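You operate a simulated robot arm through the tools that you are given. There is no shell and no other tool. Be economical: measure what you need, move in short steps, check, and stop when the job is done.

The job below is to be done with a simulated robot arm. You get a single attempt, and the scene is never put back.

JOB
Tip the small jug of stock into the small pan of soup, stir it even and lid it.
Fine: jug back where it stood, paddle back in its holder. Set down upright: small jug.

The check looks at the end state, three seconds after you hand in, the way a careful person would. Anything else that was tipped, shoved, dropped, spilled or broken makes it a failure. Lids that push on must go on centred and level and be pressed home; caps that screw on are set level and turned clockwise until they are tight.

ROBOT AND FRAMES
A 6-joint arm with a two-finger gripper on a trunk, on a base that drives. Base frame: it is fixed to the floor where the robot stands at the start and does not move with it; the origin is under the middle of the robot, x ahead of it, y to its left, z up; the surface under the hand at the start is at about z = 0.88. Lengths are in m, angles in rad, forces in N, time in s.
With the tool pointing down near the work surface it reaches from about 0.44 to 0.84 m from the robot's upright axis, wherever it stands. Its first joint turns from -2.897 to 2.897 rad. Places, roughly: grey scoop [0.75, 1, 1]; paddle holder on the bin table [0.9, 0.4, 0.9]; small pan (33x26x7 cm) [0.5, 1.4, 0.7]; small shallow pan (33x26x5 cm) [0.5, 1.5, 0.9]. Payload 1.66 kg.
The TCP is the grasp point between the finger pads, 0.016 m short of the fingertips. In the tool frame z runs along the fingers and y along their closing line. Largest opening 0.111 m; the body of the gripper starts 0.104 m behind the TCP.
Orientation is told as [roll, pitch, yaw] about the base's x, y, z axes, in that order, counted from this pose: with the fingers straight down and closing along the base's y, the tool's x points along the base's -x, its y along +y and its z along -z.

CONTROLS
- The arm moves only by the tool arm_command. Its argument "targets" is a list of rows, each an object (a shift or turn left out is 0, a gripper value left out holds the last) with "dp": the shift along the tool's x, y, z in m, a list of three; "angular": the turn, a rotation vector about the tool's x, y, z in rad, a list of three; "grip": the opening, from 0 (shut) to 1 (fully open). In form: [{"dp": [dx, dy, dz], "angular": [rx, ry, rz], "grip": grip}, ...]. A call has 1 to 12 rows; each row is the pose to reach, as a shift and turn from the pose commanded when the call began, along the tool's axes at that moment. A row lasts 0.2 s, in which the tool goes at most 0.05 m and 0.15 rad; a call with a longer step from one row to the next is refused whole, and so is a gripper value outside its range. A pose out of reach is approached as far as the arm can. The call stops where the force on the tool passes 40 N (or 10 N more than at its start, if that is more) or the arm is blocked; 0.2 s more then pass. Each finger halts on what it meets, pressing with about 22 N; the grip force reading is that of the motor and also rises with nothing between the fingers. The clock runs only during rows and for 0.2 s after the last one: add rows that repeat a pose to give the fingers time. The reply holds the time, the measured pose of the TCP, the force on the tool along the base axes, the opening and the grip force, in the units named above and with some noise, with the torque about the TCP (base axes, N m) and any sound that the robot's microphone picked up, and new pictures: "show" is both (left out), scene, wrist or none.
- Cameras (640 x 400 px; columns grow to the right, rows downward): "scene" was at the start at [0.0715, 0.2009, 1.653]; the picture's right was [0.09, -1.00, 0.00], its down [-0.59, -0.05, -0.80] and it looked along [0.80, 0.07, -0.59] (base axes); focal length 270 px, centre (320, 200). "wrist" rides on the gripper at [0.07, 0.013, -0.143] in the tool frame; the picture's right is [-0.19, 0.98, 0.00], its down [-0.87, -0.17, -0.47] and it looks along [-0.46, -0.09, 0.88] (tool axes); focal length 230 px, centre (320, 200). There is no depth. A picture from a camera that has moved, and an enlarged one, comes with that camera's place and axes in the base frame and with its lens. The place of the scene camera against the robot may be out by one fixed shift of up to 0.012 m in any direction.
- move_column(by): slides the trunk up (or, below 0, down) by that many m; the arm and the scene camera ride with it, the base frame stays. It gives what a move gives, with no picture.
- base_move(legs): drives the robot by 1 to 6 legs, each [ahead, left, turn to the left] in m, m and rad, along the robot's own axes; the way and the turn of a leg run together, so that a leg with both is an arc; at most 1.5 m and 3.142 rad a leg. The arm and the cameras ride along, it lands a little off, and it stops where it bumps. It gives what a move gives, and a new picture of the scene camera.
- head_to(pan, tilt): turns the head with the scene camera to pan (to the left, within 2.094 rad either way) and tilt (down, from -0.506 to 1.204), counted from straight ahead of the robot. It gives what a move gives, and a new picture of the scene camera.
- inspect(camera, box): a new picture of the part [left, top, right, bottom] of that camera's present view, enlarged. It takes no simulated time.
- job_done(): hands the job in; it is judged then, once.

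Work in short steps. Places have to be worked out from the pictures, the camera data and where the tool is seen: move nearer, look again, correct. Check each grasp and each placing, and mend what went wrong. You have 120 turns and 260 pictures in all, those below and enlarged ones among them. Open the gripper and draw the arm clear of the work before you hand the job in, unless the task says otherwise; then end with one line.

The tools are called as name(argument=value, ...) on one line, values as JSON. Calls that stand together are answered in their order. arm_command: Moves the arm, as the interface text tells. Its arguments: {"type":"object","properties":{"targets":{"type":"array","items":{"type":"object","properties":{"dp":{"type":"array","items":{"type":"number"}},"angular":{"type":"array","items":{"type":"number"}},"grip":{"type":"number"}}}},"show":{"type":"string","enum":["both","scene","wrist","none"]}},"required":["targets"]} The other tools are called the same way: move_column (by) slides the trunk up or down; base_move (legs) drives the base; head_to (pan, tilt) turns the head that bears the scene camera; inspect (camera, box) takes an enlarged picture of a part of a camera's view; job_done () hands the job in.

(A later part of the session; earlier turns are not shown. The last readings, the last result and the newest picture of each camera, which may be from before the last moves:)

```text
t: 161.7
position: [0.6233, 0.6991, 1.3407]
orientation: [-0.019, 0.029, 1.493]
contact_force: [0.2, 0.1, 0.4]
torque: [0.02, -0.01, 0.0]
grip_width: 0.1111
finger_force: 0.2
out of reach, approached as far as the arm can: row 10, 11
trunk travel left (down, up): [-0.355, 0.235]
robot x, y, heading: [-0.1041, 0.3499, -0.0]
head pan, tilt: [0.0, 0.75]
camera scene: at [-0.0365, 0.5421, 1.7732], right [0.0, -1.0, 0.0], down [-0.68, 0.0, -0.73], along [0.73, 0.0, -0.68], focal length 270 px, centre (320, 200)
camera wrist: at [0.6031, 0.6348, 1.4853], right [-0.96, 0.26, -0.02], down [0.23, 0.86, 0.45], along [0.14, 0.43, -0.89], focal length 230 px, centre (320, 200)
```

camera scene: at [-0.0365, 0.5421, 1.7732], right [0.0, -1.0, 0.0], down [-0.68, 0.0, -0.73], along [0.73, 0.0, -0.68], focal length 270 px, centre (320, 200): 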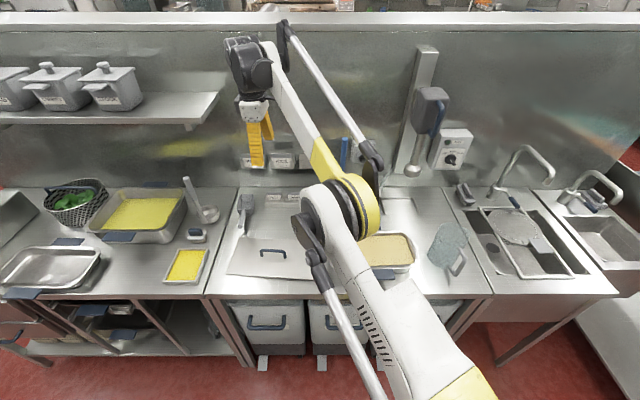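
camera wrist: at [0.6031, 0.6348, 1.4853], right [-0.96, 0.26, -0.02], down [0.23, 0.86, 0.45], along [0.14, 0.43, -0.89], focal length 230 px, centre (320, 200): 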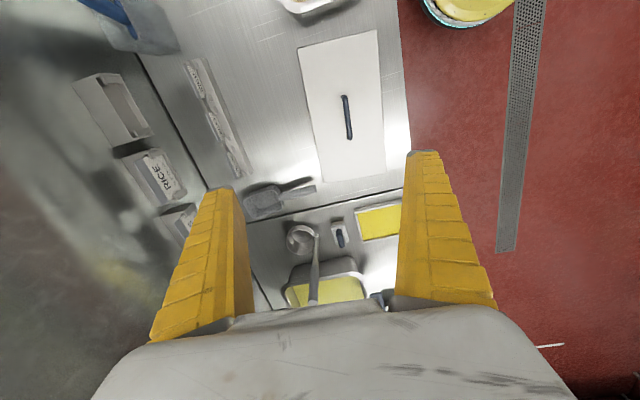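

This is near the arm's reach limit on the left, so I'll drive 0.2 m left, then bring the tool over the lid handle and square it up.

base_move(legs=[[0, 0.2, 0]])

arm_command(targets=[{"dp": [0.03, 0.01, 0.01], "angular": [0.0, 0, 0]}, {"dp": [0.075, 0.02, 0.02]}, {"dp": [0.12, 0.03, 0.03]}, {"dp": [0.16, 0.04, 0.04]}, {"dp": [0.19, 0.045, 0.06]}, {"dp": [0.2, 0.045, 0.09]}, {"dp": [0.2, 0.045, 0.09]}], show="both")

```text
t: 163.3
position: [0.6243, 0.8992, 1.3408]
orientation: [-0.019, 0.032, 1.495]
contact_force: [-0.2, 0.3, -0.6]
torque: [-0.07, -0.01, 0.0]
grip_width: 0.1109
finger_force: 0.0
trunk travel left (down, up): [-0.355, 0.235]
robot x, y, heading: [-0.107, 0.5463, 0.003]
head pan, tilt: [0.0, 0.75]
camera scene: at [-0.0365, 0.7426, 1.773], right [0.0, -1.0, 0.0], down [-0.68, 0.0, -0.73], along [0.73, 0.0, -0.68], focal length 270 px, centre (320, 200)
```

scene: 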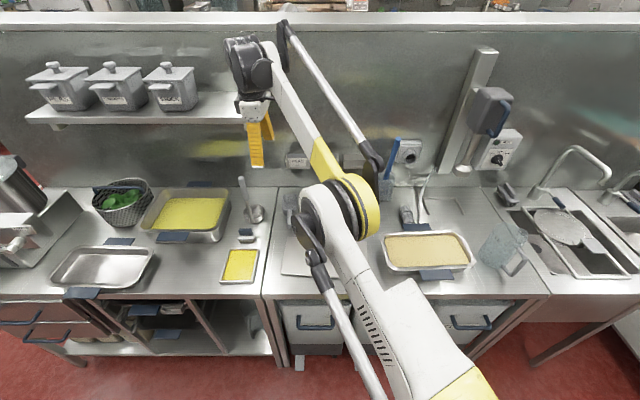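

```text
t: 164.9
position: [0.6748, 0.731, 1.3264]
orientation: [-0.018, 0.031, 1.495]
contact_force: [-0.6, 0.9, 0.3]
torque: [-0.02, 0.0, 0.02]
grip_width: 0.1107
finger_force: 0.1
out of reach, approached as far as the arm can: row 1, 2, 3, 4, 5, 6, 7
trunk travel left (down, up): [-0.355, 0.235]
robot x, y, heading: [-0.1022, 0.5526, 0.0]
head pan, tilt: [0.0, 0.75]
camera scene: at [-0.036, 0.7411, 1.7732], right [0.0, -1.0, 0.0], down [-0.68, 0.0, -0.73], along [0.73, 0.0, -0.68], focal length 270 px, centre (320, 200)
camera wrist: at [0.6539, 0.6666, 1.4707], right [-0.96, 0.26, -0.02], down [0.23, 0.86, 0.45], along [0.14, 0.43, -0.89], focal length 230 px, centre (320, 200)
```

scene: 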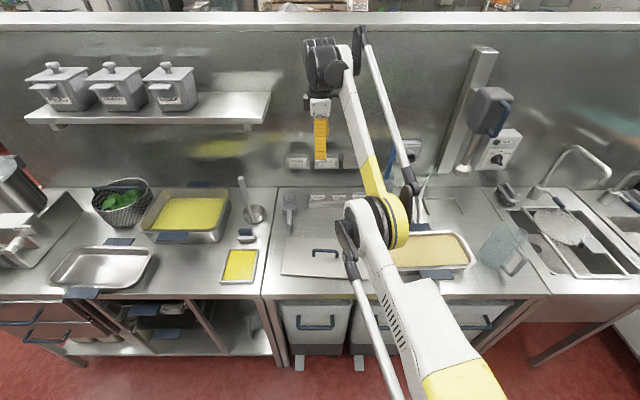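
wrist: 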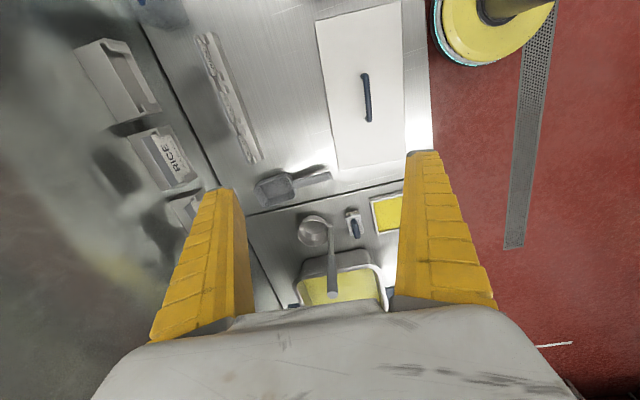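

The arm is at its limit this high up. I'll lower the trunk by 0.2 m, which brings the tool down toward the lid, then move toward the handle.

move_column(by=-0.2)

arm_command(targets=[{"dp": [0.0, 0.03, 0.01]}, {"dp": [0.01, 0.06, 0.02]}, {"dp": [0.02, 0.09, 0.03]}, {"dp": [0.025, 0.1, 0.04]}, {"dp": [0.025, 0.1, 0.04]}], show="both")

inspect(camera="wrist", box=[220, 0, 460, 200])

```text
t: 167.1
position: [0.674, 0.7307, 1.1281]
orientation: [-0.018, 0.031, 1.494]
contact_force: [0.1, -0.3, 0.0]
torque: [0.0, 0.05, -0.01]
grip_width: 0.1107
finger_force: 0.1
trunk travel left (down, up): [-0.155, 0.435]
robot x, y, heading: [-0.1111, 0.5505, -0.001]
head pan, tilt: [0.0, 0.75]
```

```text
t: 168.2
position: [0.6546, 0.7359, 1.1531]
orientation: [-0.019, 0.032, 1.494]
contact_force: [0.8, 0.2, 0.3]
torque: [-0.01, 0.0, -0.01]
grip_width: 0.1108
finger_force: 0.0
out of reach, approached as far as the arm can: row 1, 2, 3, 4, 5
trunk travel left (down, up): [-0.155, 0.435]
robot x, y, heading: [-0.1058, 0.549, -0.005]
head pan, tilt: [0.0, 0.75]
camera scene: at [-0.0368, 0.7413, 1.5732], right [0.0, -1.0, 0.0], down [-0.68, 0.0, -0.73], along [0.73, 0.0, -0.68], focal length 270 px, centre (320, 200)
camera wrist: at [0.6332, 0.6721, 1.2981], right [-0.96, 0.26, -0.02], down [0.23, 0.86, 0.45], along [0.14, 0.43, -0.89], focal length 230 px, centre (320, 200)
```

scene: 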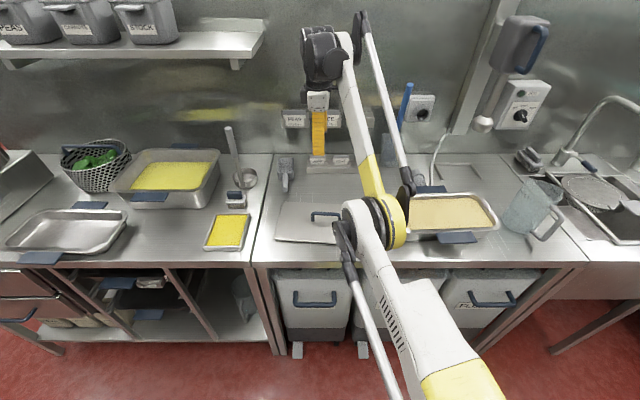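
wrist: 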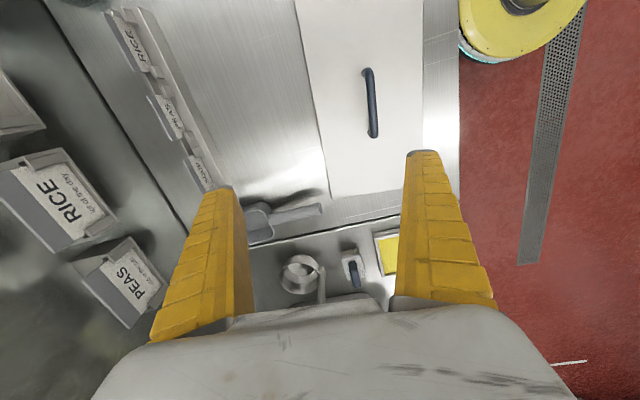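

```text
2.00 times, centred on (340, 100) of wrist
camera zoom: at [0.6332, 0.6721, 1.2981], right [-0.96, 0.26, -0.02], down [0.23, 0.86, 0.45], along [0.14, 0.43, -0.89], focal length 460 px, centre (280, 400)
```

zoom: 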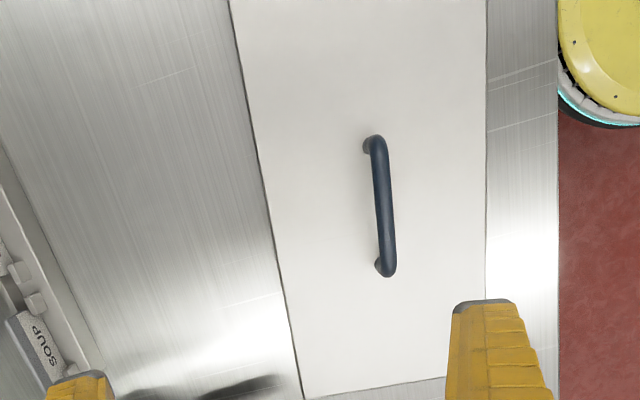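

The target isn't really far, so a wrist joint is probably limiting at this yaw. I'll turn the yaw back by 0.4 rad and move toward the robot to see if the limit clears.

arm_command(targets=[{"dp": [0, 0.01, 0], "angular": [0, 0, 0.1]}, {"dp": [0, 0.02, 0], "angular": [0, 0, 0.2]}, {"dp": [0, 0.03, 0], "angular": [0, 0, 0.3]}, {"dp": [0, 0.04, 0], "angular": [0, 0, 0.4]}, {"dp": [0, 0.05, 0], "angular": [0, 0, 0.4]}], show="none")

```text
t: 169.4
position: [0.6323, 0.7484, 1.1759]
orientation: [-0.027, 0.024, 1.092]
contact_force: [0.5, 0.7, 0.1]
torque: [0.01, -0.02, -0.01]
grip_width: 0.111
finger_force: 0.1
out of reach, approached as far as the arm can: row 1, 2, 3, 4, 5
trunk travel left (down, up): [-0.155, 0.435]
robot x, y, heading: [-0.1055, 0.5476, -0.001]
head pan, tilt: [0.0, 0.75]
```

The arm looks fully stretched, sliding along its reach boundary. I'll command a clear inward and downward move so it unfolds off that singular pose.

arm_command(targets=[{"dp": [0.016, 0.018, 0.012]}, {"dp": [0.033, 0.037, 0.025]}, {"dp": [0.05, 0.056, 0.037]}, {"dp": [0.066, 0.075, 0.05]}, {"dp": [0.082, 0.093, 0.05]}, {"dp": [0.1, 0.11, 0.05]}, {"dp": [0.1, 0.11, 0.05]}, {"dp": [0.1, 0.11, 0.05]}], show="scene")

```text
t: 171.2
position: [0.5349, 0.7232, 1.2545]
orientation: [-0.028, 0.02, 1.093]
contact_force: [0.3, 0.2, -0.3]
torque: [-0.01, -0.08, -0.01]
grip_width: 0.1108
finger_force: 0.0
out of reach, approached as far as the arm can: row 1, 2, 3, 4, 5, 6, 7, 8
trunk travel left (down, up): [-0.155, 0.435]
robot x, y, heading: [-0.103, 0.5491, -0.007]
head pan, tilt: [0.0, 0.75]
camera scene: at [-0.0383, 0.7408, 1.5734], right [0.0, -1.0, 0.0], down [-0.68, 0.0, -0.73], along [0.73, 0.0, -0.68], focal length 270 px, centre (320, 200)
```

scene: 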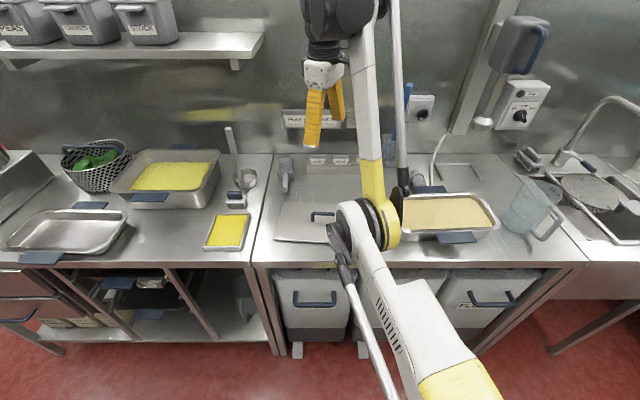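

The wrist seems folded to its limit with a low elbow. I'll go up and back toward the starting-type pose to unfold it.

arm_command(targets=[{"dp": [0.009, 0.013, -0.03]}, {"dp": [0.018, 0.026, -0.06]}, {"dp": [0.027, 0.039, -0.09]}, {"dp": [0.036, 0.052, -0.12]}, {"dp": [0.045, 0.065, -0.15]}, {"dp": [0.054, 0.078, -0.18]}, {"dp": [0.063, 0.091, -0.21]}, {"dp": [0.072, 0.104, -0.24]}, {"dp": [0.081, 0.117, -0.265]}, {"dp": [0.09, 0.13, -0.28]}, {"dp": [0.1, 0.145, -0.29]}, {"dp": [0.107, 0.156, -0.29]}], show="scene")

```text
t: 173.8
position: [0.3408, 0.707, 1.5409]
orientation: [-0.029, 0.02, 1.094]
contact_force: [-0.6, -1.6, 0.1]
torque: [0.02, -0.08, 0.04]
grip_width: 0.1111
finger_force: 0.0
out of reach, approached as far as the arm can: row 1, 2, 3, 4, 5, 6, 7, 9, 10, 11, 12
trunk travel left (down, up): [-0.155, 0.435]
robot x, y, heading: [-0.1049, 0.5476, -0.001]
head pan, tilt: [0.0, 0.75]
camera scene: at [-0.0389, 0.7408, 1.5734], right [0.0, -1.0, 0.0], down [-0.68, 0.0, -0.73], along [0.73, 0.0, -0.68], focal length 270 px, centre (320, 200)
```

scene: 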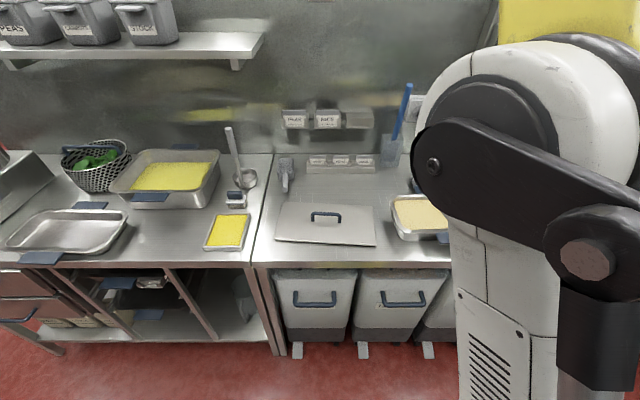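

The elbow is back up. The small persistent tilt suggests the yaw itself hits a joint limit here, so I'll rotate the yaw back to 0 and see if it clears.

arm_command(targets=[{"angular": [0, 0, 0.14]}, {"angular": [0, 0, 0.28]}, {"angular": [0, 0, 0.42]}, {"angular": [0.0, 0.0, 0.56]}, {"angular": [0, 0, 0.7]}, {"angular": [0, 0, 0.84]}, {"angular": [0, 0, 0.98]}, {"angular": [0, 0, 1.09]}, {"angular": [0, 0, 1.09]}], show="none")

```text
t: 175.8
position: [0.3432, 0.7067, 1.5391]
orientation: [-0.031, -0.016, 0.003]
contact_force: [-0.1, -1.2, 0.4]
torque: [0.0, -0.04, -0.04]
grip_width: 0.1114
finger_force: 0.1
trunk travel left (down, up): [-0.155, 0.435]
robot x, y, heading: [-0.1003, 0.5452, -0.002]
head pan, tilt: [0.0, 0.75]
```

Limits cleared. I'll level the small tilt and try the opposite yaw direction (toward −90°), which grips the handle equally well.

arm_command(targets=[{"angular": [-0.031, 0.016, 0]}, {"angular": [-0.031, 0.016, 0.1]}, {"dp": [-0.02, 0, 0.02], "angular": [-0.031, 0.016, 0.24]}, {"dp": [-0.04, 0, 0.04], "angular": [-0.031, 0.016, 0.38]}, {"dp": [-0.06, 0, 0.06], "angular": [-0.031, 0.016, 0.52]}, {"dp": [-0.08, 0, 0.08], "angular": [-0.031, 0.016, 0.66]}, {"dp": [-0.1, 0, 0.1], "angular": [-0.031, 0.016, 0.8]}, {"dp": [-0.12, 0, 0.12], "angular": [-0.031, 0.016, 0.94]}, {"dp": [-0.14, 0, 0.14], "angular": [-0.031, 0.016, 1.08]}, {"dp": [-0.16, 0, 0.16], "angular": [-0.031, 0.016, 1.22]}, {"dp": [-0.18, 0, 0.18], "angular": [-0.031, 0.016, 1.36]}, {"dp": [-0.2, 0, 0.2], "angular": [-0.031, 0.016, 1.49]}], show="both")

```text
t: 178.4
position: [0.5471, 0.6995, 1.3408]
orientation: [0.023, -0.004, -1.488]
contact_force: [0.8, 0.6, 0.2]
torque: [-0.01, 0.04, 0.01]
grip_width: 0.1109
finger_force: 0.0
trunk travel left (down, up): [-0.155, 0.435]
robot x, y, heading: [-0.104, 0.5472, 0.002]
head pan, tilt: [0.0, 0.75]
camera scene: at [-0.0359, 0.7414, 1.5731], right [0.0, -1.0, 0.0], down [-0.68, 0.0, -0.73], along [0.73, 0.0, -0.68], focal length 270 px, centre (320, 200)
camera wrist: at [0.5519, 0.7715, 1.4836], right [0.99, -0.11, 0.02], down [-0.11, -0.88, 0.47], along [-0.03, -0.47, -0.88], focal length 230 px, centre (320, 200)
```

scene: 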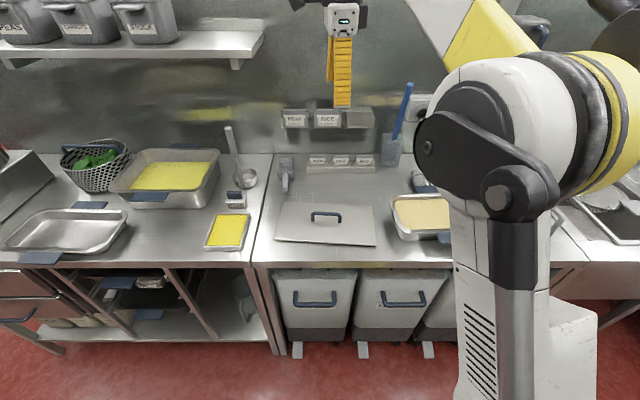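
wrist: 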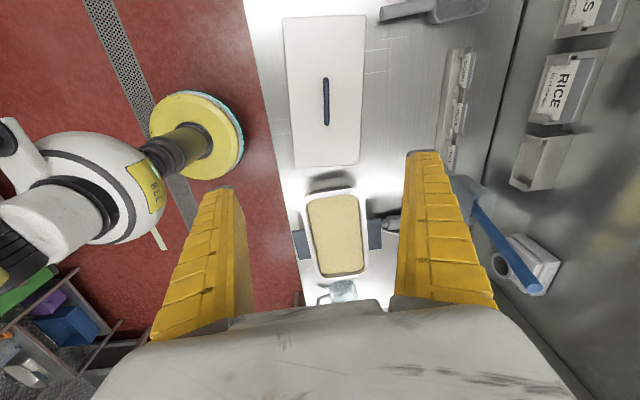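

This works with no limits, and the view shows lid and pan together. Zooming in to measure both.

inspect(camera="wrist", box=[270, 0, 390, 180])

inspect(camera="wrist", box=[270, 160, 410, 300])

inspect(camera="scene", box=[260, 170, 460, 270])

```text
2.22 times, centred on (330, 90) of wrist
camera zoom: at [0.5519, 0.7715, 1.4836], right [0.99, -0.11, 0.02], down [-0.11, -0.88, 0.47], along [-0.03, -0.47, -0.88], focal length 511 px, centre (298, 444)
```

zoom: 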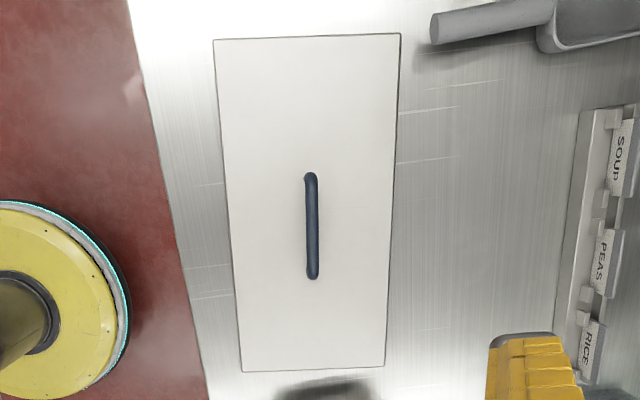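

```text
2.86 times, centred on (340, 230) of wrist
camera zoom: at [0.5519, 0.7715, 1.4836], right [0.99, -0.11, 0.02], down [-0.11, -0.88, 0.47], along [-0.03, -0.47, -0.88], focal length 657 px, centre (263, 114)
```

zoom: 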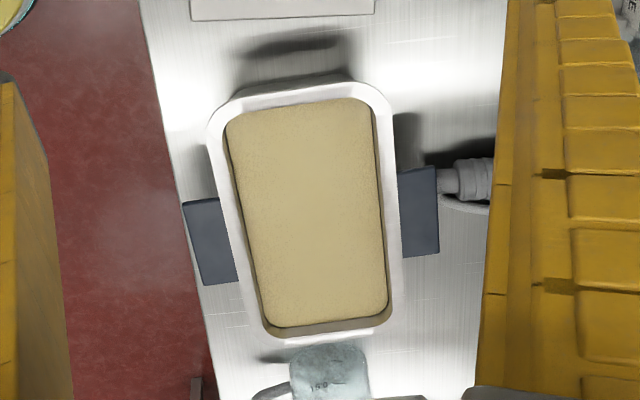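

```text
3.20 times, centred on (360, 220) of scene
camera zoom: at [-0.0359, 0.7414, 1.5731], right [0.0, -1.0, 0.0], down [-0.68, 0.0, -0.73], along [0.73, 0.0, -0.68], focal length 865 px, centre (192, 136)
```

zoom: 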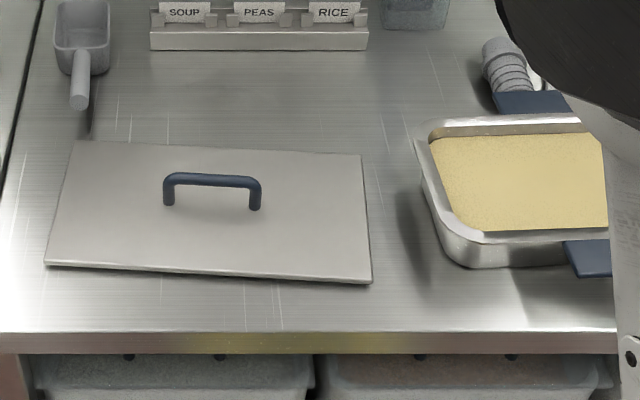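

Lid centre is about (0.575, 0.717), its handle centre (0.5746, 0.719), and its yaw −0.078. The pan centre is about (0.574, 0.346), with the rim at z≈0.935. I'll align with the handle and descend to z≈1.03.

arm_command(targets=[{"dp": [0.003, 0.005, 0.03], "angular": [0, -0.01, 0.05]}, {"dp": [0.006, 0.01, 0.07], "angular": [0, -0.023, 0.1]}, {"dp": [0.01, 0.016, 0.11], "angular": [0, -0.023, 0.161]}, {"dp": [0.014, 0.022, 0.15], "angular": [0, -0.023, 0.161]}, {"dp": [0.017, 0.029, 0.19], "angular": [0, -0.023, 0.161]}, {"dp": [0.017, 0.029, 0.23], "angular": [0, -0.023, 0.161]}, {"dp": [0.017, 0.029, 0.27], "angular": [0, -0.023, 0.161]}, {"dp": [0.017, 0.029, 0.3], "angular": [0, -0.023, 0.161]}, {"dp": [0.017, 0.029, 0.3], "angular": [0, -0.023, 0.161]}], show="wrist")

inspect(camera="wrist", box=[220, 80, 420, 240])

inspect(camera="scene", box=[260, 140, 400, 270])

```text
t: 180.4
position: [0.582, 0.7191, 1.0423]
orientation: [0.027, -0.023, -1.649]
contact_force: [-0.1, -0.5, 0.1]
torque: [-0.01, 0.0, -0.01]
grip_width: 0.1108
finger_force: 0.0
trunk travel left (down, up): [-0.155, 0.435]
robot x, y, heading: [-0.1064, 0.5491, -0.007]
head pan, tilt: [0.0, 0.75]
camera wrist: at [0.5967, 0.7925, 1.1835], right [0.96, -0.26, 0.03], down [-0.24, -0.84, 0.49], along [-0.1, -0.48, -0.87], focal length 230 px, centre (320, 200)
```

wrist: 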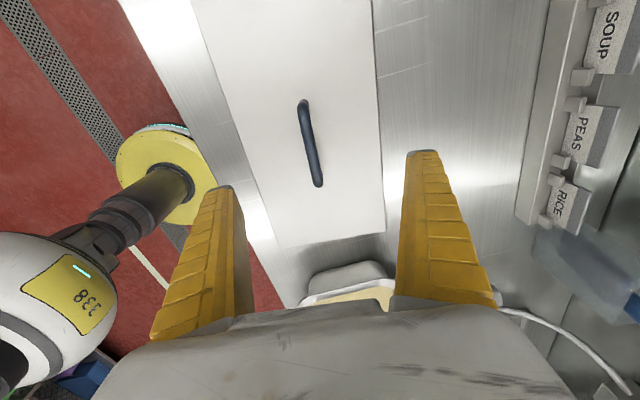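

```text
2.50 times, centred on (320, 160) of wrist
camera zoom: at [0.5967, 0.7925, 1.1835], right [0.96, -0.26, 0.03], down [-0.24, -0.84, 0.49], along [-0.1, -0.48, -0.87], focal length 575 px, centre (320, 300)
```

zoom: 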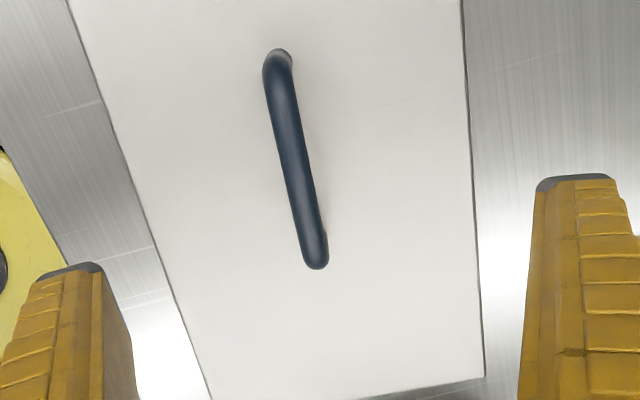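

```text
3.08 times, centred on (330, 205) of scene
camera zoom: at [-0.0367, 0.7413, 1.5732], right [0.0, -1.0, 0.0], down [-0.68, 0.0, -0.73], along [0.73, 0.0, -0.68], focal length 832 px, centre (289, 185)
```

zoom: 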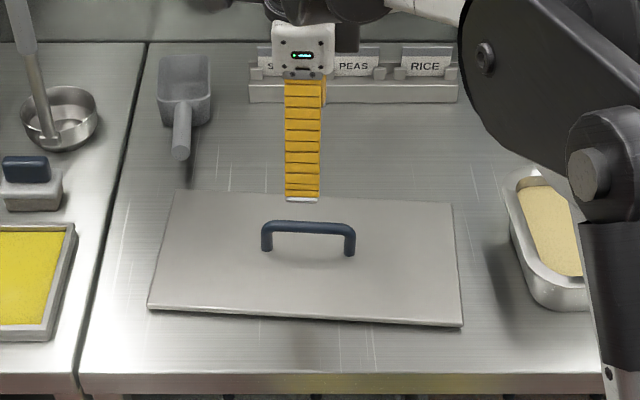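

I'll level the tool properly (local tilt 0.027/0.023), centre on the bar at (0.575, 0.722), and descend to just above it.

arm_command(targets=[{"dp": [0.0025, -0.007, 0], "angular": [0.027, 0.023, 0]}, {"dp": [0.0025, -0.007, 0.04], "angular": [0.027, 0.023, 0]}, {"dp": [0.0025, -0.007, 0.08], "angular": [0.027, 0.023, 0]}, {"dp": [0.0025, -0.007, 0.08], "angular": [0.027, 0.023, 0]}], show="none")

inspect(camera="wrist", box=[200, 80, 440, 260])

inspect(camera="scene", box=[280, 160, 380, 260])

```text
t: 181.4
position: [0.5765, 0.7207, 0.9618]
orientation: [-0.002, -0.001, -1.648]
contact_force: [0.7, -0.1, -0.1]
torque: [0.0, -0.03, 0.01]
grip_width: 0.1109
finger_force: 0.0
trunk travel left (down, up): [-0.155, 0.435]
robot x, y, heading: [-0.0997, 0.5471, -0.002]
head pan, tilt: [0.0, 0.75]
```

```text
2.22 times, centred on (320, 170) of wrist
camera zoom: at [0.5953, 0.7899, 1.1049], right [0.96, -0.26, 0.0], down [-0.23, -0.85, 0.47], along [-0.13, -0.45, -0.88], focal length 511 px, centre (320, 267)
```

zoom: 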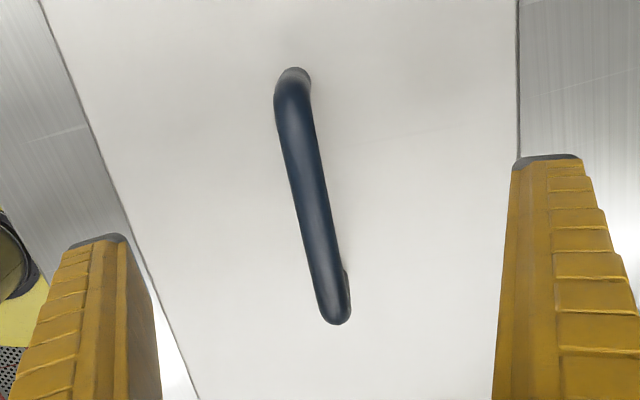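

```text
4.00 times, centred on (330, 210) of scene
camera zoom: at [-0.0367, 0.7413, 1.5732], right [0.0, -1.0, 0.0], down [-0.68, 0.0, -0.73], along [0.73, 0.0, -0.68], focal length 1081 px, centre (280, 160)
```

zoom: 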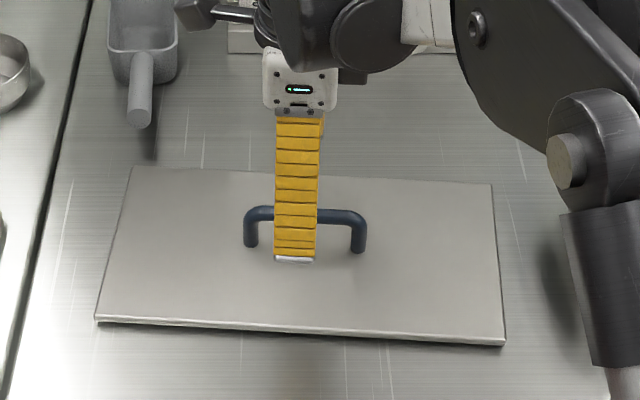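

Level and centred. I'll descend 43 mm so the bar sits at the pads, and close.

arm_command(targets=[{"dp": [-0.001, -0.003, 0.02]}, {"dp": [-0.001, -0.003, 0.035]}, {"dp": [-0.001, -0.003, 0.043]}, {"dp": [-0.001, -0.003, 0.043], "grip": 0.5}, {"dp": [-0.001, -0.003, 0.043], "grip": 0.2}, {"dp": [-0.001, -0.003, 0.043], "grip": 0}, {"dp": [-0.001, -0.003, 0.043], "grip": 0}, {"dp": [-0.001, -0.003, 0.043], "grip": 0}], show="none")

inspect(camera="wrist", box=[200, 80, 440, 300])

inspect(camera="scene", box=[280, 160, 380, 260])

```text
t: 183.2
position: [0.5726, 0.721, 0.9198]
orientation: [-0.002, 0.0, -1.647]
contact_force: [0.3, 0.5, 0.3]
torque: [0.03, 0.02, 0.01]
grip_width: 0.0058
finger_force: 22.8
trunk travel left (down, up): [-0.155, 0.435]
robot x, y, heading: [-0.1087, 0.5488, -0.001]
head pan, tilt: [0.0, 0.75]
```

```text
1.82 times, centred on (320, 190) of wrist
camera zoom: at [0.592, 0.7894, 1.0621], right [0.96, -0.26, 0.0], down [-0.23, -0.85, 0.47], along [-0.13, -0.45, -0.88], focal length 418 px, centre (320, 218)
```

zoom: 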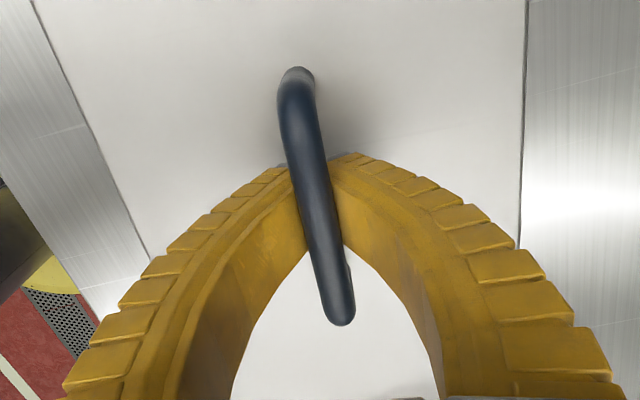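

```text
4.00 times, centred on (330, 210) of scene
camera zoom: at [-0.0363, 0.7414, 1.5732], right [0.0, -1.0, 0.0], down [-0.68, 0.0, -0.73], along [0.73, 0.0, -0.68], focal length 1081 px, centre (280, 160)
```

zoom: 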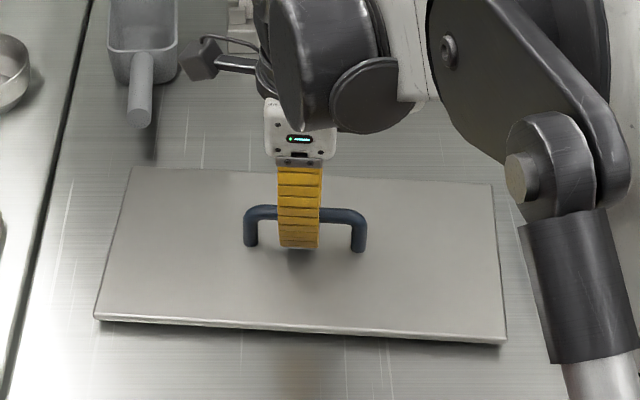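

The bar is held (0.006 m) with the tips tucked under it. Test lift 2.5 cm.

arm_command(targets=[{"dp": [0, 0, -0.006], "grip": 0}, {"dp": [0, 0, -0.014], "grip": 0}, {"dp": [0, 0, -0.025], "grip": 0}, {"dp": [0, 0, -0.025], "grip": 0}], show="none")

inspect(camera="wrist", box=[160, 40, 480, 300])

inspect(camera="scene", box=[260, 140, 400, 270])

```text
t: 184.2
position: [0.5741, 0.7224, 0.9435]
orientation: [-0.003, 0.0, -1.648]
contact_force: [-0.2, 0.9, -3.7]
torque: [0.02, -0.02, 0.0]
grip_width: 0.0059
finger_force: 21.4
trunk travel left (down, up): [-0.155, 0.435]
robot x, y, heading: [-0.1026, 0.5476, -0.006]
head pan, tilt: [0.0, 0.75]
```

```text
1.54 times, centred on (320, 170) of wrist
camera zoom: at [0.5921, 0.7895, 1.0872], right [0.96, -0.26, 0.0], down [-0.23, -0.85, 0.47], along [-0.13, -0.45, -0.88], focal length 354 px, centre (320, 246)
```

zoom: 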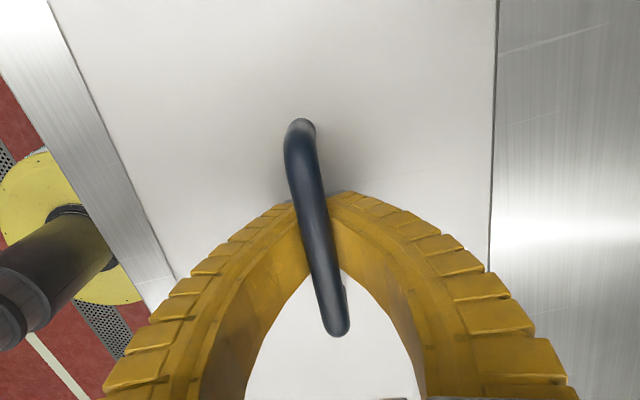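

```text
3.08 times, centred on (330, 205) of scene
camera zoom: at [-0.0363, 0.7414, 1.5732], right [0.0, -1.0, 0.0], down [-0.68, 0.0, -0.73], along [0.73, 0.0, -0.68], focal length 832 px, centre (289, 185)
```

zoom: 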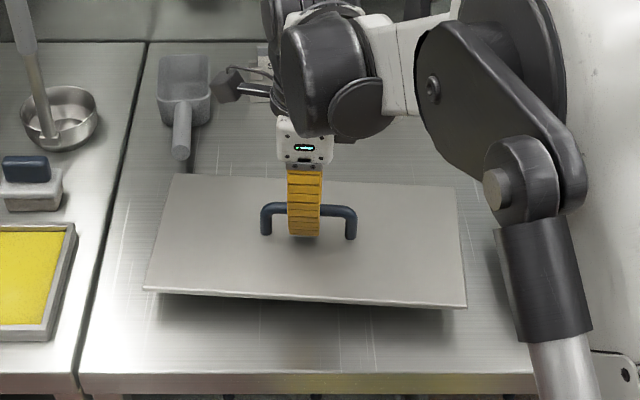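

The lid is up and level (3.7 N). I'll raise it clear of the pan rim and carry it toward the pan, rotating to match the pan.

arm_command(targets=[{"dp": [0, 0, -0.02], "grip": 0}, {"dp": [0, 0, -0.05], "grip": 0}, {"dp": [0, 0, -0.08], "grip": 0}, {"dp": [0, 0, -0.1], "grip": 0}, {"dp": [0, 0, -0.1], "grip": 0}], show="none")

arm_command(targets=[{"dp": [-0.02, 0.0014, 0], "grip": 0}, {"dp": [-0.055, 0.004, 0], "angular": [0, 0, -0.015], "grip": 0}, {"dp": [-0.09, 0.0065, 0], "angular": [0, 0, -0.03], "grip": 0}, {"dp": [-0.125, 0.009, 0], "angular": [0, 0, -0.045], "grip": 0}, {"dp": [-0.16, 0.0115, 0], "angular": [0, 0, -0.06], "grip": 0}, {"dp": [-0.195, 0.014, 0], "angular": [0, 0, -0.075], "grip": 0}, {"dp": [-0.23, 0.0165, 0], "angular": [0, 0, -0.09], "grip": 0}, {"dp": [-0.265, 0.019, 0], "angular": [0, 0, -0.1], "grip": 0}, {"dp": [-0.3, 0.0216, 0], "angular": [0, 0, -0.108], "grip": 0}, {"dp": [-0.335, 0.024, 0], "angular": [0, 0, -0.108], "grip": 0}, {"dp": [-0.371, 0.0267, 0], "angular": [0, 0, -0.108], "grip": 0}, {"dp": [-0.371, 0.0267, 0], "angular": [0, 0, -0.108], "grip": 0}], show="both")

inspect(camera="scene", box=[340, 140, 540, 280])

```text
t: 185.4
position: [0.5748, 0.7218, 1.0438]
orientation: [-0.002, -0.001, -1.648]
contact_force: [0.6, 0.2, -2.9]
torque: [0.0, 0.01, 0.02]
grip_width: 0.0059
finger_force: 22.5
trunk travel left (down, up): [-0.155, 0.435]
robot x, y, heading: [-0.1009, 0.5458, -0.007]
head pan, tilt: [0.0, 0.75]
```

```text
t: 188.1
position: [0.5717, 0.3484, 1.0443]
orientation: [-0.002, 0.001, -1.537]
contact_force: [-0.5, 0.7, -4.7]
torque: [0.05, 0.01, 0.01]
grip_width: 0.0062
finger_force: 21.8
trunk travel left (down, up): [-0.155, 0.435]
robot x, y, heading: [-0.1041, 0.5508, 0.0]
head pan, tilt: [0.0, 0.75]
camera scene: at [-0.0363, 0.7413, 1.5732], right [0.0, -1.0, 0.0], down [-0.68, 0.0, -0.73], along [0.73, 0.0, -0.68], focal length 270 px, centre (320, 200)
camera wrist: at [0.5831, 0.4191, 1.1872], right [0.99, -0.16, 0.0], down [-0.14, -0.87, 0.47], along [-0.08, -0.47, -0.88], focal length 230 px, centre (320, 200)
```

scene: 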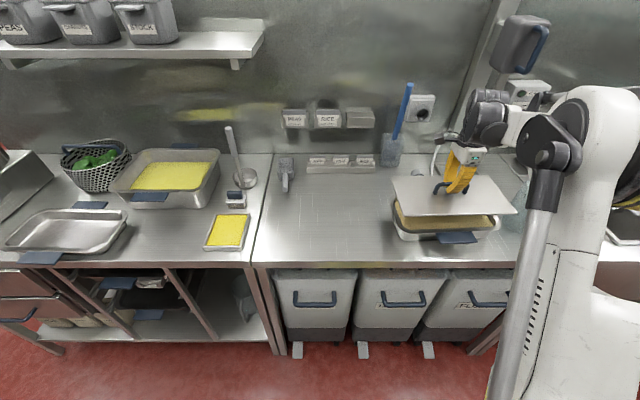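
wrist: 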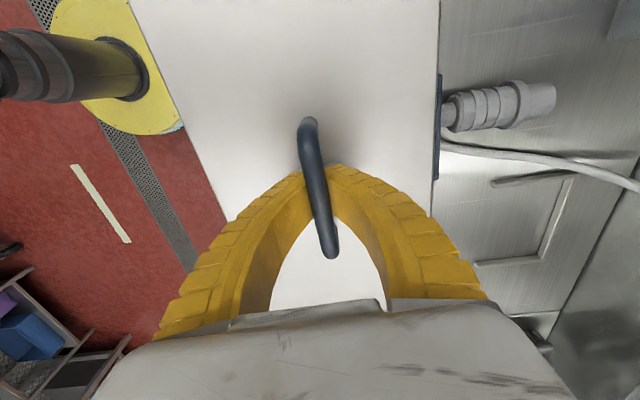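

```text
2.86 times, centred on (440, 210) of scene
camera zoom: at [-0.0363, 0.7413, 1.5732], right [0.0, -1.0, 0.0], down [-0.68, 0.0, -0.73], along [0.73, 0.0, -0.68], focal length 772 px, centre (-23, 171)
```

zoom: 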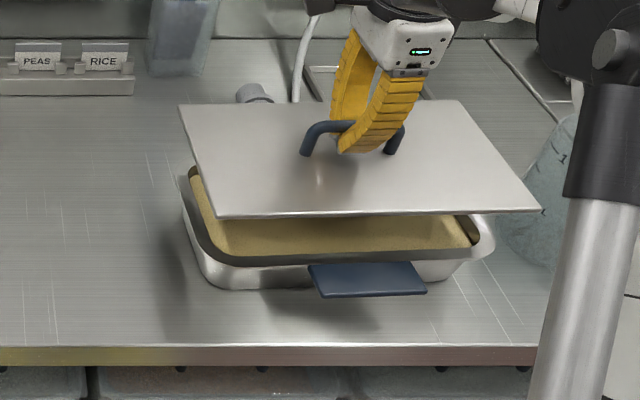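

The lid is above the pan with matching yaw. I'll lower to about 2 cm above the rim to check the overhang on all sides.

arm_command(targets=[{"dp": [0, 0, 0.02], "grip": 0}, {"dp": [0, 0, 0.04], "grip": 0}, {"dp": [0, 0, 0.04], "grip": 0}], show="wrist")

inspect(camera="scene", box=[380, 160, 520, 260])

head_to(pan=-0.55, tilt=0.75)

inspect(camera="scene", box=[230, 120, 430, 280])

```text
t: 188.8
position: [0.5705, 0.3477, 1.0044]
orientation: [-0.003, 0.001, -1.539]
contact_force: [0.3, 0.4, -2.3]
torque: [-0.01, -0.05, 0.01]
grip_width: 0.006
finger_force: 22.8
trunk travel left (down, up): [-0.155, 0.435]
robot x, y, heading: [-0.1042, 0.5474, -0.002]
head pan, tilt: [0.0, 0.75]
camera wrist: at [0.5828, 0.419, 1.147], right [0.99, -0.16, 0.0], down [-0.14, -0.87, 0.47], along [-0.08, -0.47, -0.88], focal length 230 px, centre (320, 200)
```

wrist: 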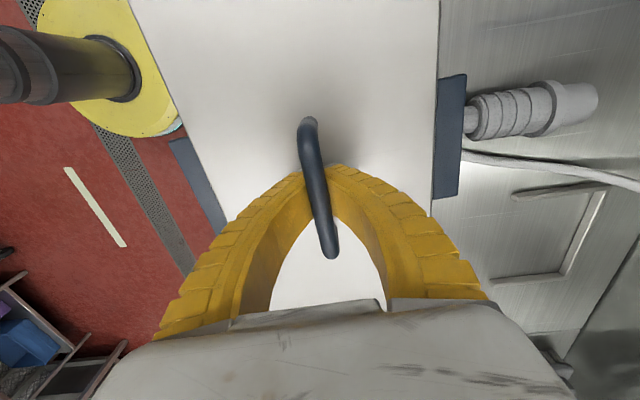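

```text
4.00 times, centred on (450, 210) of scene
camera zoom: at [-0.0363, 0.7412, 1.5732], right [0.0, -1.0, 0.0], down [-0.68, 0.0, -0.73], along [0.73, 0.0, -0.68], focal length 1081 px, centre (-200, 160)
```

zoom: 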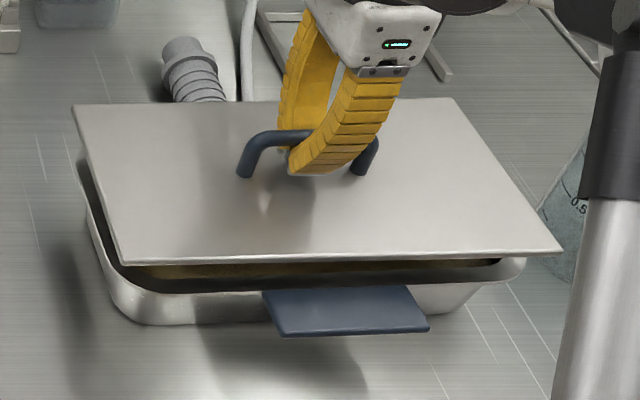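

```text
t: 189.8
position: [0.5723, 0.3493, 1.0036]
orientation: [-0.002, 0.001, -1.539]
contact_force: [0.3, 0.4, -2.9]
torque: [0.01, -0.03, -0.02]
grip_width: 0.0062
finger_force: 22.1
trunk travel left (down, up): [-0.155, 0.435]
robot x, y, heading: [-0.1043, 0.5502, -0.002]
head pan, tilt: [-0.55, 0.75]
camera scene: at [-0.0485, 0.698, 1.5732], right [-0.52, -0.85, 0.0], down [-0.58, 0.36, -0.73], along [0.62, -0.38, -0.68], focal length 270 px, centre (320, 200)
```

scene: 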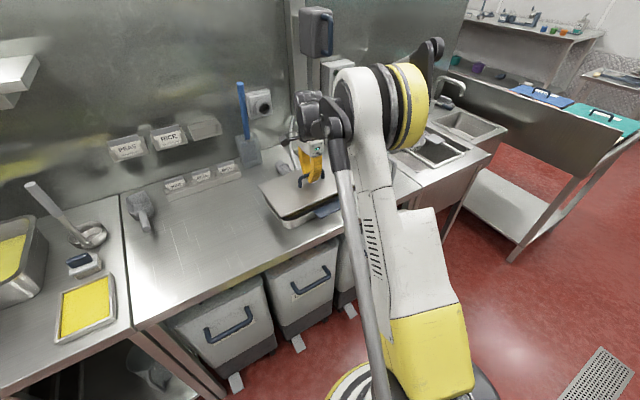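

```text
2.50 times, centred on (330, 200) of scene
camera zoom: at [-0.0485, 0.698, 1.5732], right [-0.52, -0.85, 0.0], down [-0.58, 0.36, -0.73], along [0.62, -0.38, -0.68], focal length 676 px, centre (295, 200)
```

zoom: 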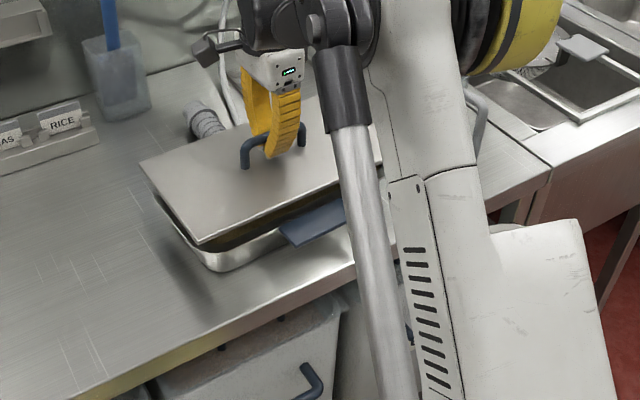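

The wrist view puts lid and pan handles concentric within a few mm (lid centre x≈0.5705, pan 0.5715). I'll zoom in from the turned head for the front and left overhang.

inspect(camera="scene", box=[255, 170, 375, 240])

inspect(camera="wrist", box=[120, 60, 500, 260])

```text
5.33 times, centred on (315, 205) of scene
camera zoom: at [-0.0485, 0.698, 1.5732], right [-0.52, -0.85, 0.0], down [-0.58, 0.36, -0.73], along [0.62, -0.38, -0.68], focal length 1442 px, centre (347, 173)
```

zoom: 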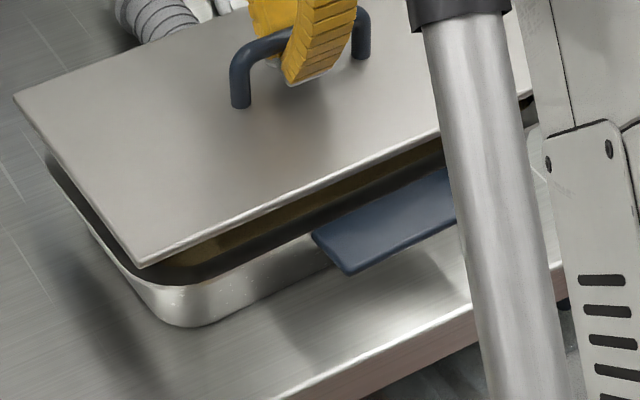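

```text
1.68 times, centred on (310, 160) of wrist
camera zoom: at [0.5828, 0.4191, 1.1472], right [0.99, -0.16, 0.0], down [-0.14, -0.87, 0.47], along [-0.08, -0.47, -0.88], focal length 388 px, centre (337, 267)
```

zoom: 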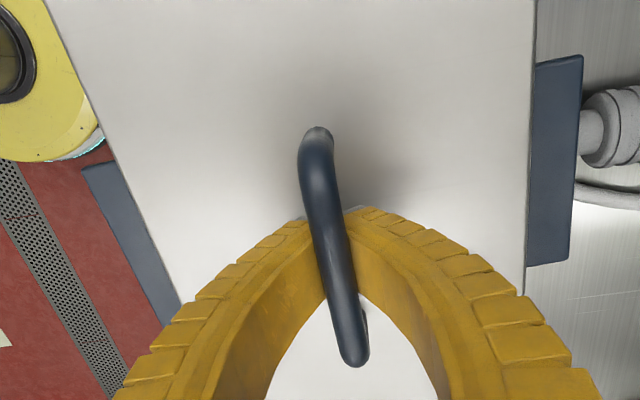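

Alignment estimates agree within a few mm. I'll lower gently toward contact and watch force and tilt.

arm_command(targets=[{"dp": [0, 0, 0.008], "grip": 0}, {"dp": [0, 0, 0.014], "grip": 0}, {"dp": [0, 0, 0.02], "grip": 0}, {"dp": [0, 0, 0.02], "grip": 0}], show="none")

inspect(camera="scene", box=[255, 170, 375, 240])

head_to(pan=0.0, tilt=0.75)

inspect(camera="scene", box=[390, 170, 510, 250])

```text
t: 190.8
position: [0.5721, 0.3484, 0.9833]
orientation: [-0.002, 0.0, -1.54]
contact_force: [-0.1, 0.2, -3.1]
torque: [0.04, 0.01, -0.03]
grip_width: 0.006
finger_force: 22.0
trunk travel left (down, up): [-0.155, 0.435]
robot x, y, heading: [-0.1047, 0.5475, 0.001]
head pan, tilt: [-0.55, 0.75]
```

```text
5.33 times, centred on (315, 205) of scene
camera zoom: at [-0.0485, 0.6979, 1.5732], right [-0.52, -0.85, 0.0], down [-0.58, 0.36, -0.73], along [0.62, -0.38, -0.68], focal length 1442 px, centre (347, 173)
```

zoom: 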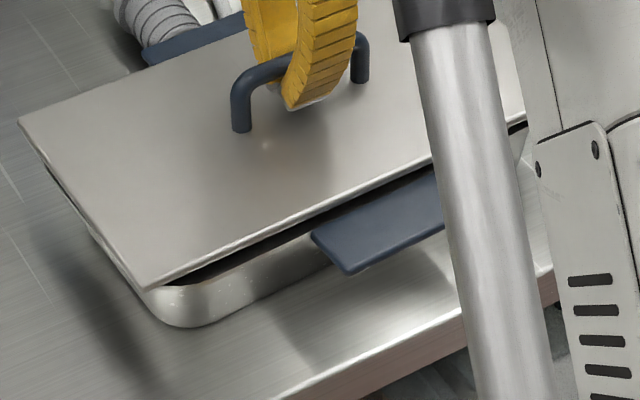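

```text
t: 191.8
position: [0.5714, 0.3482, 0.9849]
orientation: [-0.001, 0.001, -1.539]
contact_force: [-0.8, -0.7, -2.1]
torque: [0.01, -0.02, -0.01]
grip_width: 0.0061
finger_force: 22.3
trunk travel left (down, up): [-0.155, 0.435]
robot x, y, heading: [-0.104, 0.5486, -0.002]
head pan, tilt: [0.0, 0.75]
camera scene: at [-0.0363, 0.7411, 1.5732], right [0.0, -1.0, 0.0], down [-0.68, 0.0, -0.73], along [0.73, 0.0, -0.68], focal length 270 px, centre (320, 200)
```

scene: 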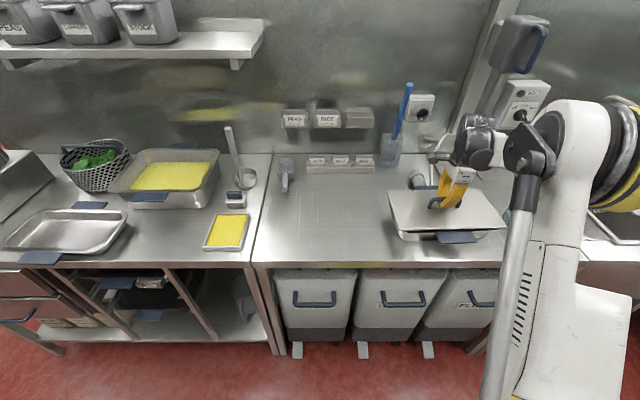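

```text
5.00 times, centred on (450, 210) of scene
camera zoom: at [-0.0363, 0.7411, 1.5732], right [0.0, -1.0, 0.0], down [-0.68, 0.0, -0.73], along [0.73, 0.0, -0.68], focal length 1352 px, centre (-330, 150)
```

zoom: 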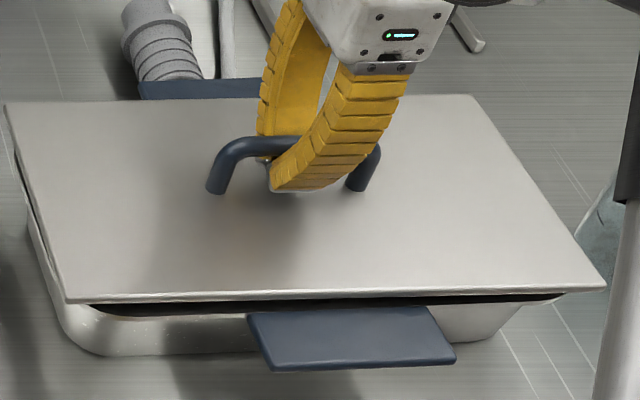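

No contact yet at z≈0.984. The handle geometry suggests the pan yaw is ~0.02 rad more than the lid's, so I'll trim that and lower until touch.

arm_command(targets=[{"dp": [0, 0, 0], "angular": [0, 0, -0.02], "grip": 0}, {"dp": [0, 0, 0.004], "angular": [0, 0, -0.02], "grip": 0}, {"dp": [0, 0, 0.008], "angular": [0, 0, -0.02], "grip": 0}, {"dp": [0, 0, 0.011], "angular": [0, 0, -0.02], "grip": 0}, {"dp": [0, 0, 0.011], "angular": [0, 0, -0.02], "grip": 0}], show="none")

inspect(camera="scene", box=[390, 170, 510, 250])

inspect(camera="wrist", box=[120, 60, 500, 260])

```text
t: 193.0
position: [0.5706, 0.3477, 0.9727]
orientation: [-0.002, -0.001, -1.519]
contact_force: [0.1, 0.2, -0.3]
torque: [-0.01, 0.03, -0.01]
grip_width: 0.0
finger_force: 22.3
trunk travel left (down, up): [-0.155, 0.435]
robot x, y, heading: [-0.1051, 0.546, -0.004]
head pan, tilt: [0.0, 0.75]
```

```text
5.00 times, centred on (450, 210) of scene
camera zoom: at [-0.0367, 0.7413, 1.5732], right [0.0, -1.0, 0.0], down [-0.68, 0.0, -0.73], along [0.73, 0.0, -0.68], focal length 1352 px, centre (-330, 150)
```

zoom: 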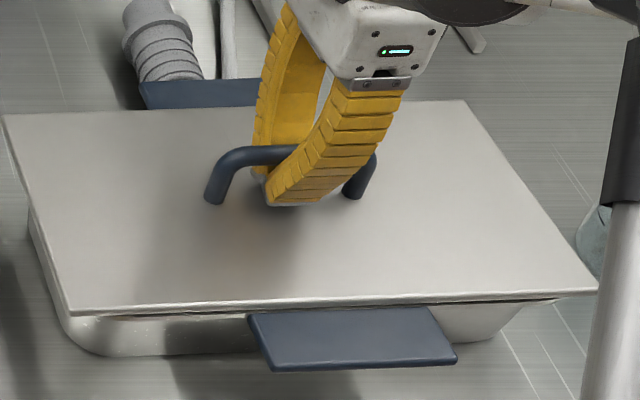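

```text
1.68 times, centred on (310, 160) of wrist
camera zoom: at [0.5816, 0.4191, 1.1161], right [0.99, -0.14, 0.0], down [-0.12, -0.87, 0.47], along [-0.07, -0.47, -0.88], focal length 388 px, centre (337, 267)
```

zoom: 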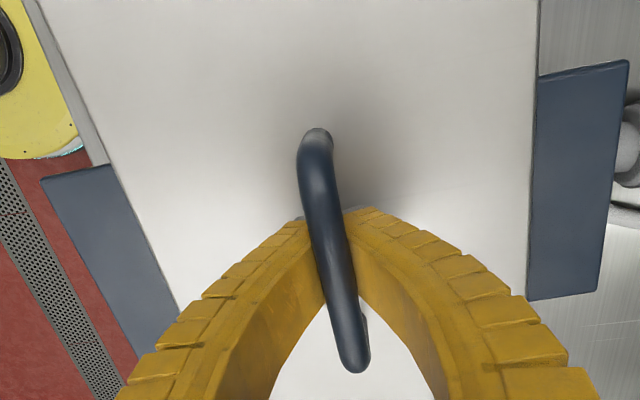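

The lid now rests on the pan: the tool load is gone, it is concentric with the handles, and its yaw of ≈0.05 matches the pan's. I'll press down with the closed fingertips on the lid centre until force builds.

arm_command(targets=[{"dp": [0, 0, 0.006], "grip": 0}, {"dp": [0, 0, 0.012], "grip": 0}, {"dp": [0, 0, 0.018], "grip": 0}, {"dp": [0, 0, 0.022], "grip": 0}, {"dp": [0, 0, 0.026], "grip": 0}, {"dp": [0, 0, 0.03], "grip": 0}], show="none")

inspect(camera="scene", box=[390, 170, 510, 250])

```text
t: 194.0
position: [0.5702, 0.348, 0.9572]
orientation: [0.001, -0.001, -1.519]
contact_force: [1.0, 0.3, 35.7]
torque: [0.0, 0.03, -0.01]
grip_width: 0.0061
finger_force: 21.4
trunk travel left (down, up): [-0.155, 0.435]
robot x, y, heading: [-0.1042, 0.5468, -0.005]
head pan, tilt: [0.0, 0.75]
stopped in row 4: the force on the tool passed its limit at 41 N (the readings are from after the stop); the commanded pose is now the measured one
```

```text
5.00 times, centred on (450, 210) of scene
camera zoom: at [-0.0398, 0.7422, 1.5734], right [0.0, -1.0, 0.0], down [-0.68, 0.0, -0.73], along [0.73, 0.0, -0.68], focal length 1352 px, centre (-330, 150)
```

zoom: 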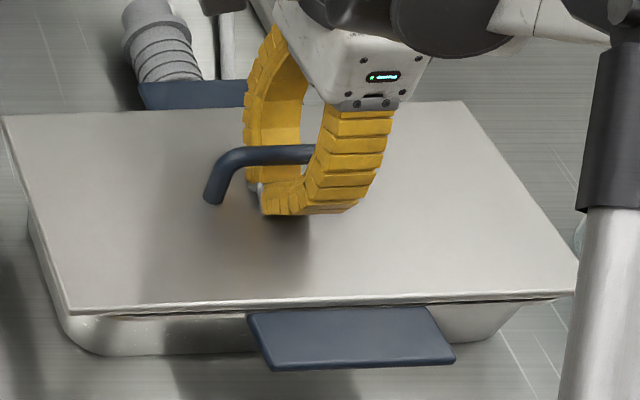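

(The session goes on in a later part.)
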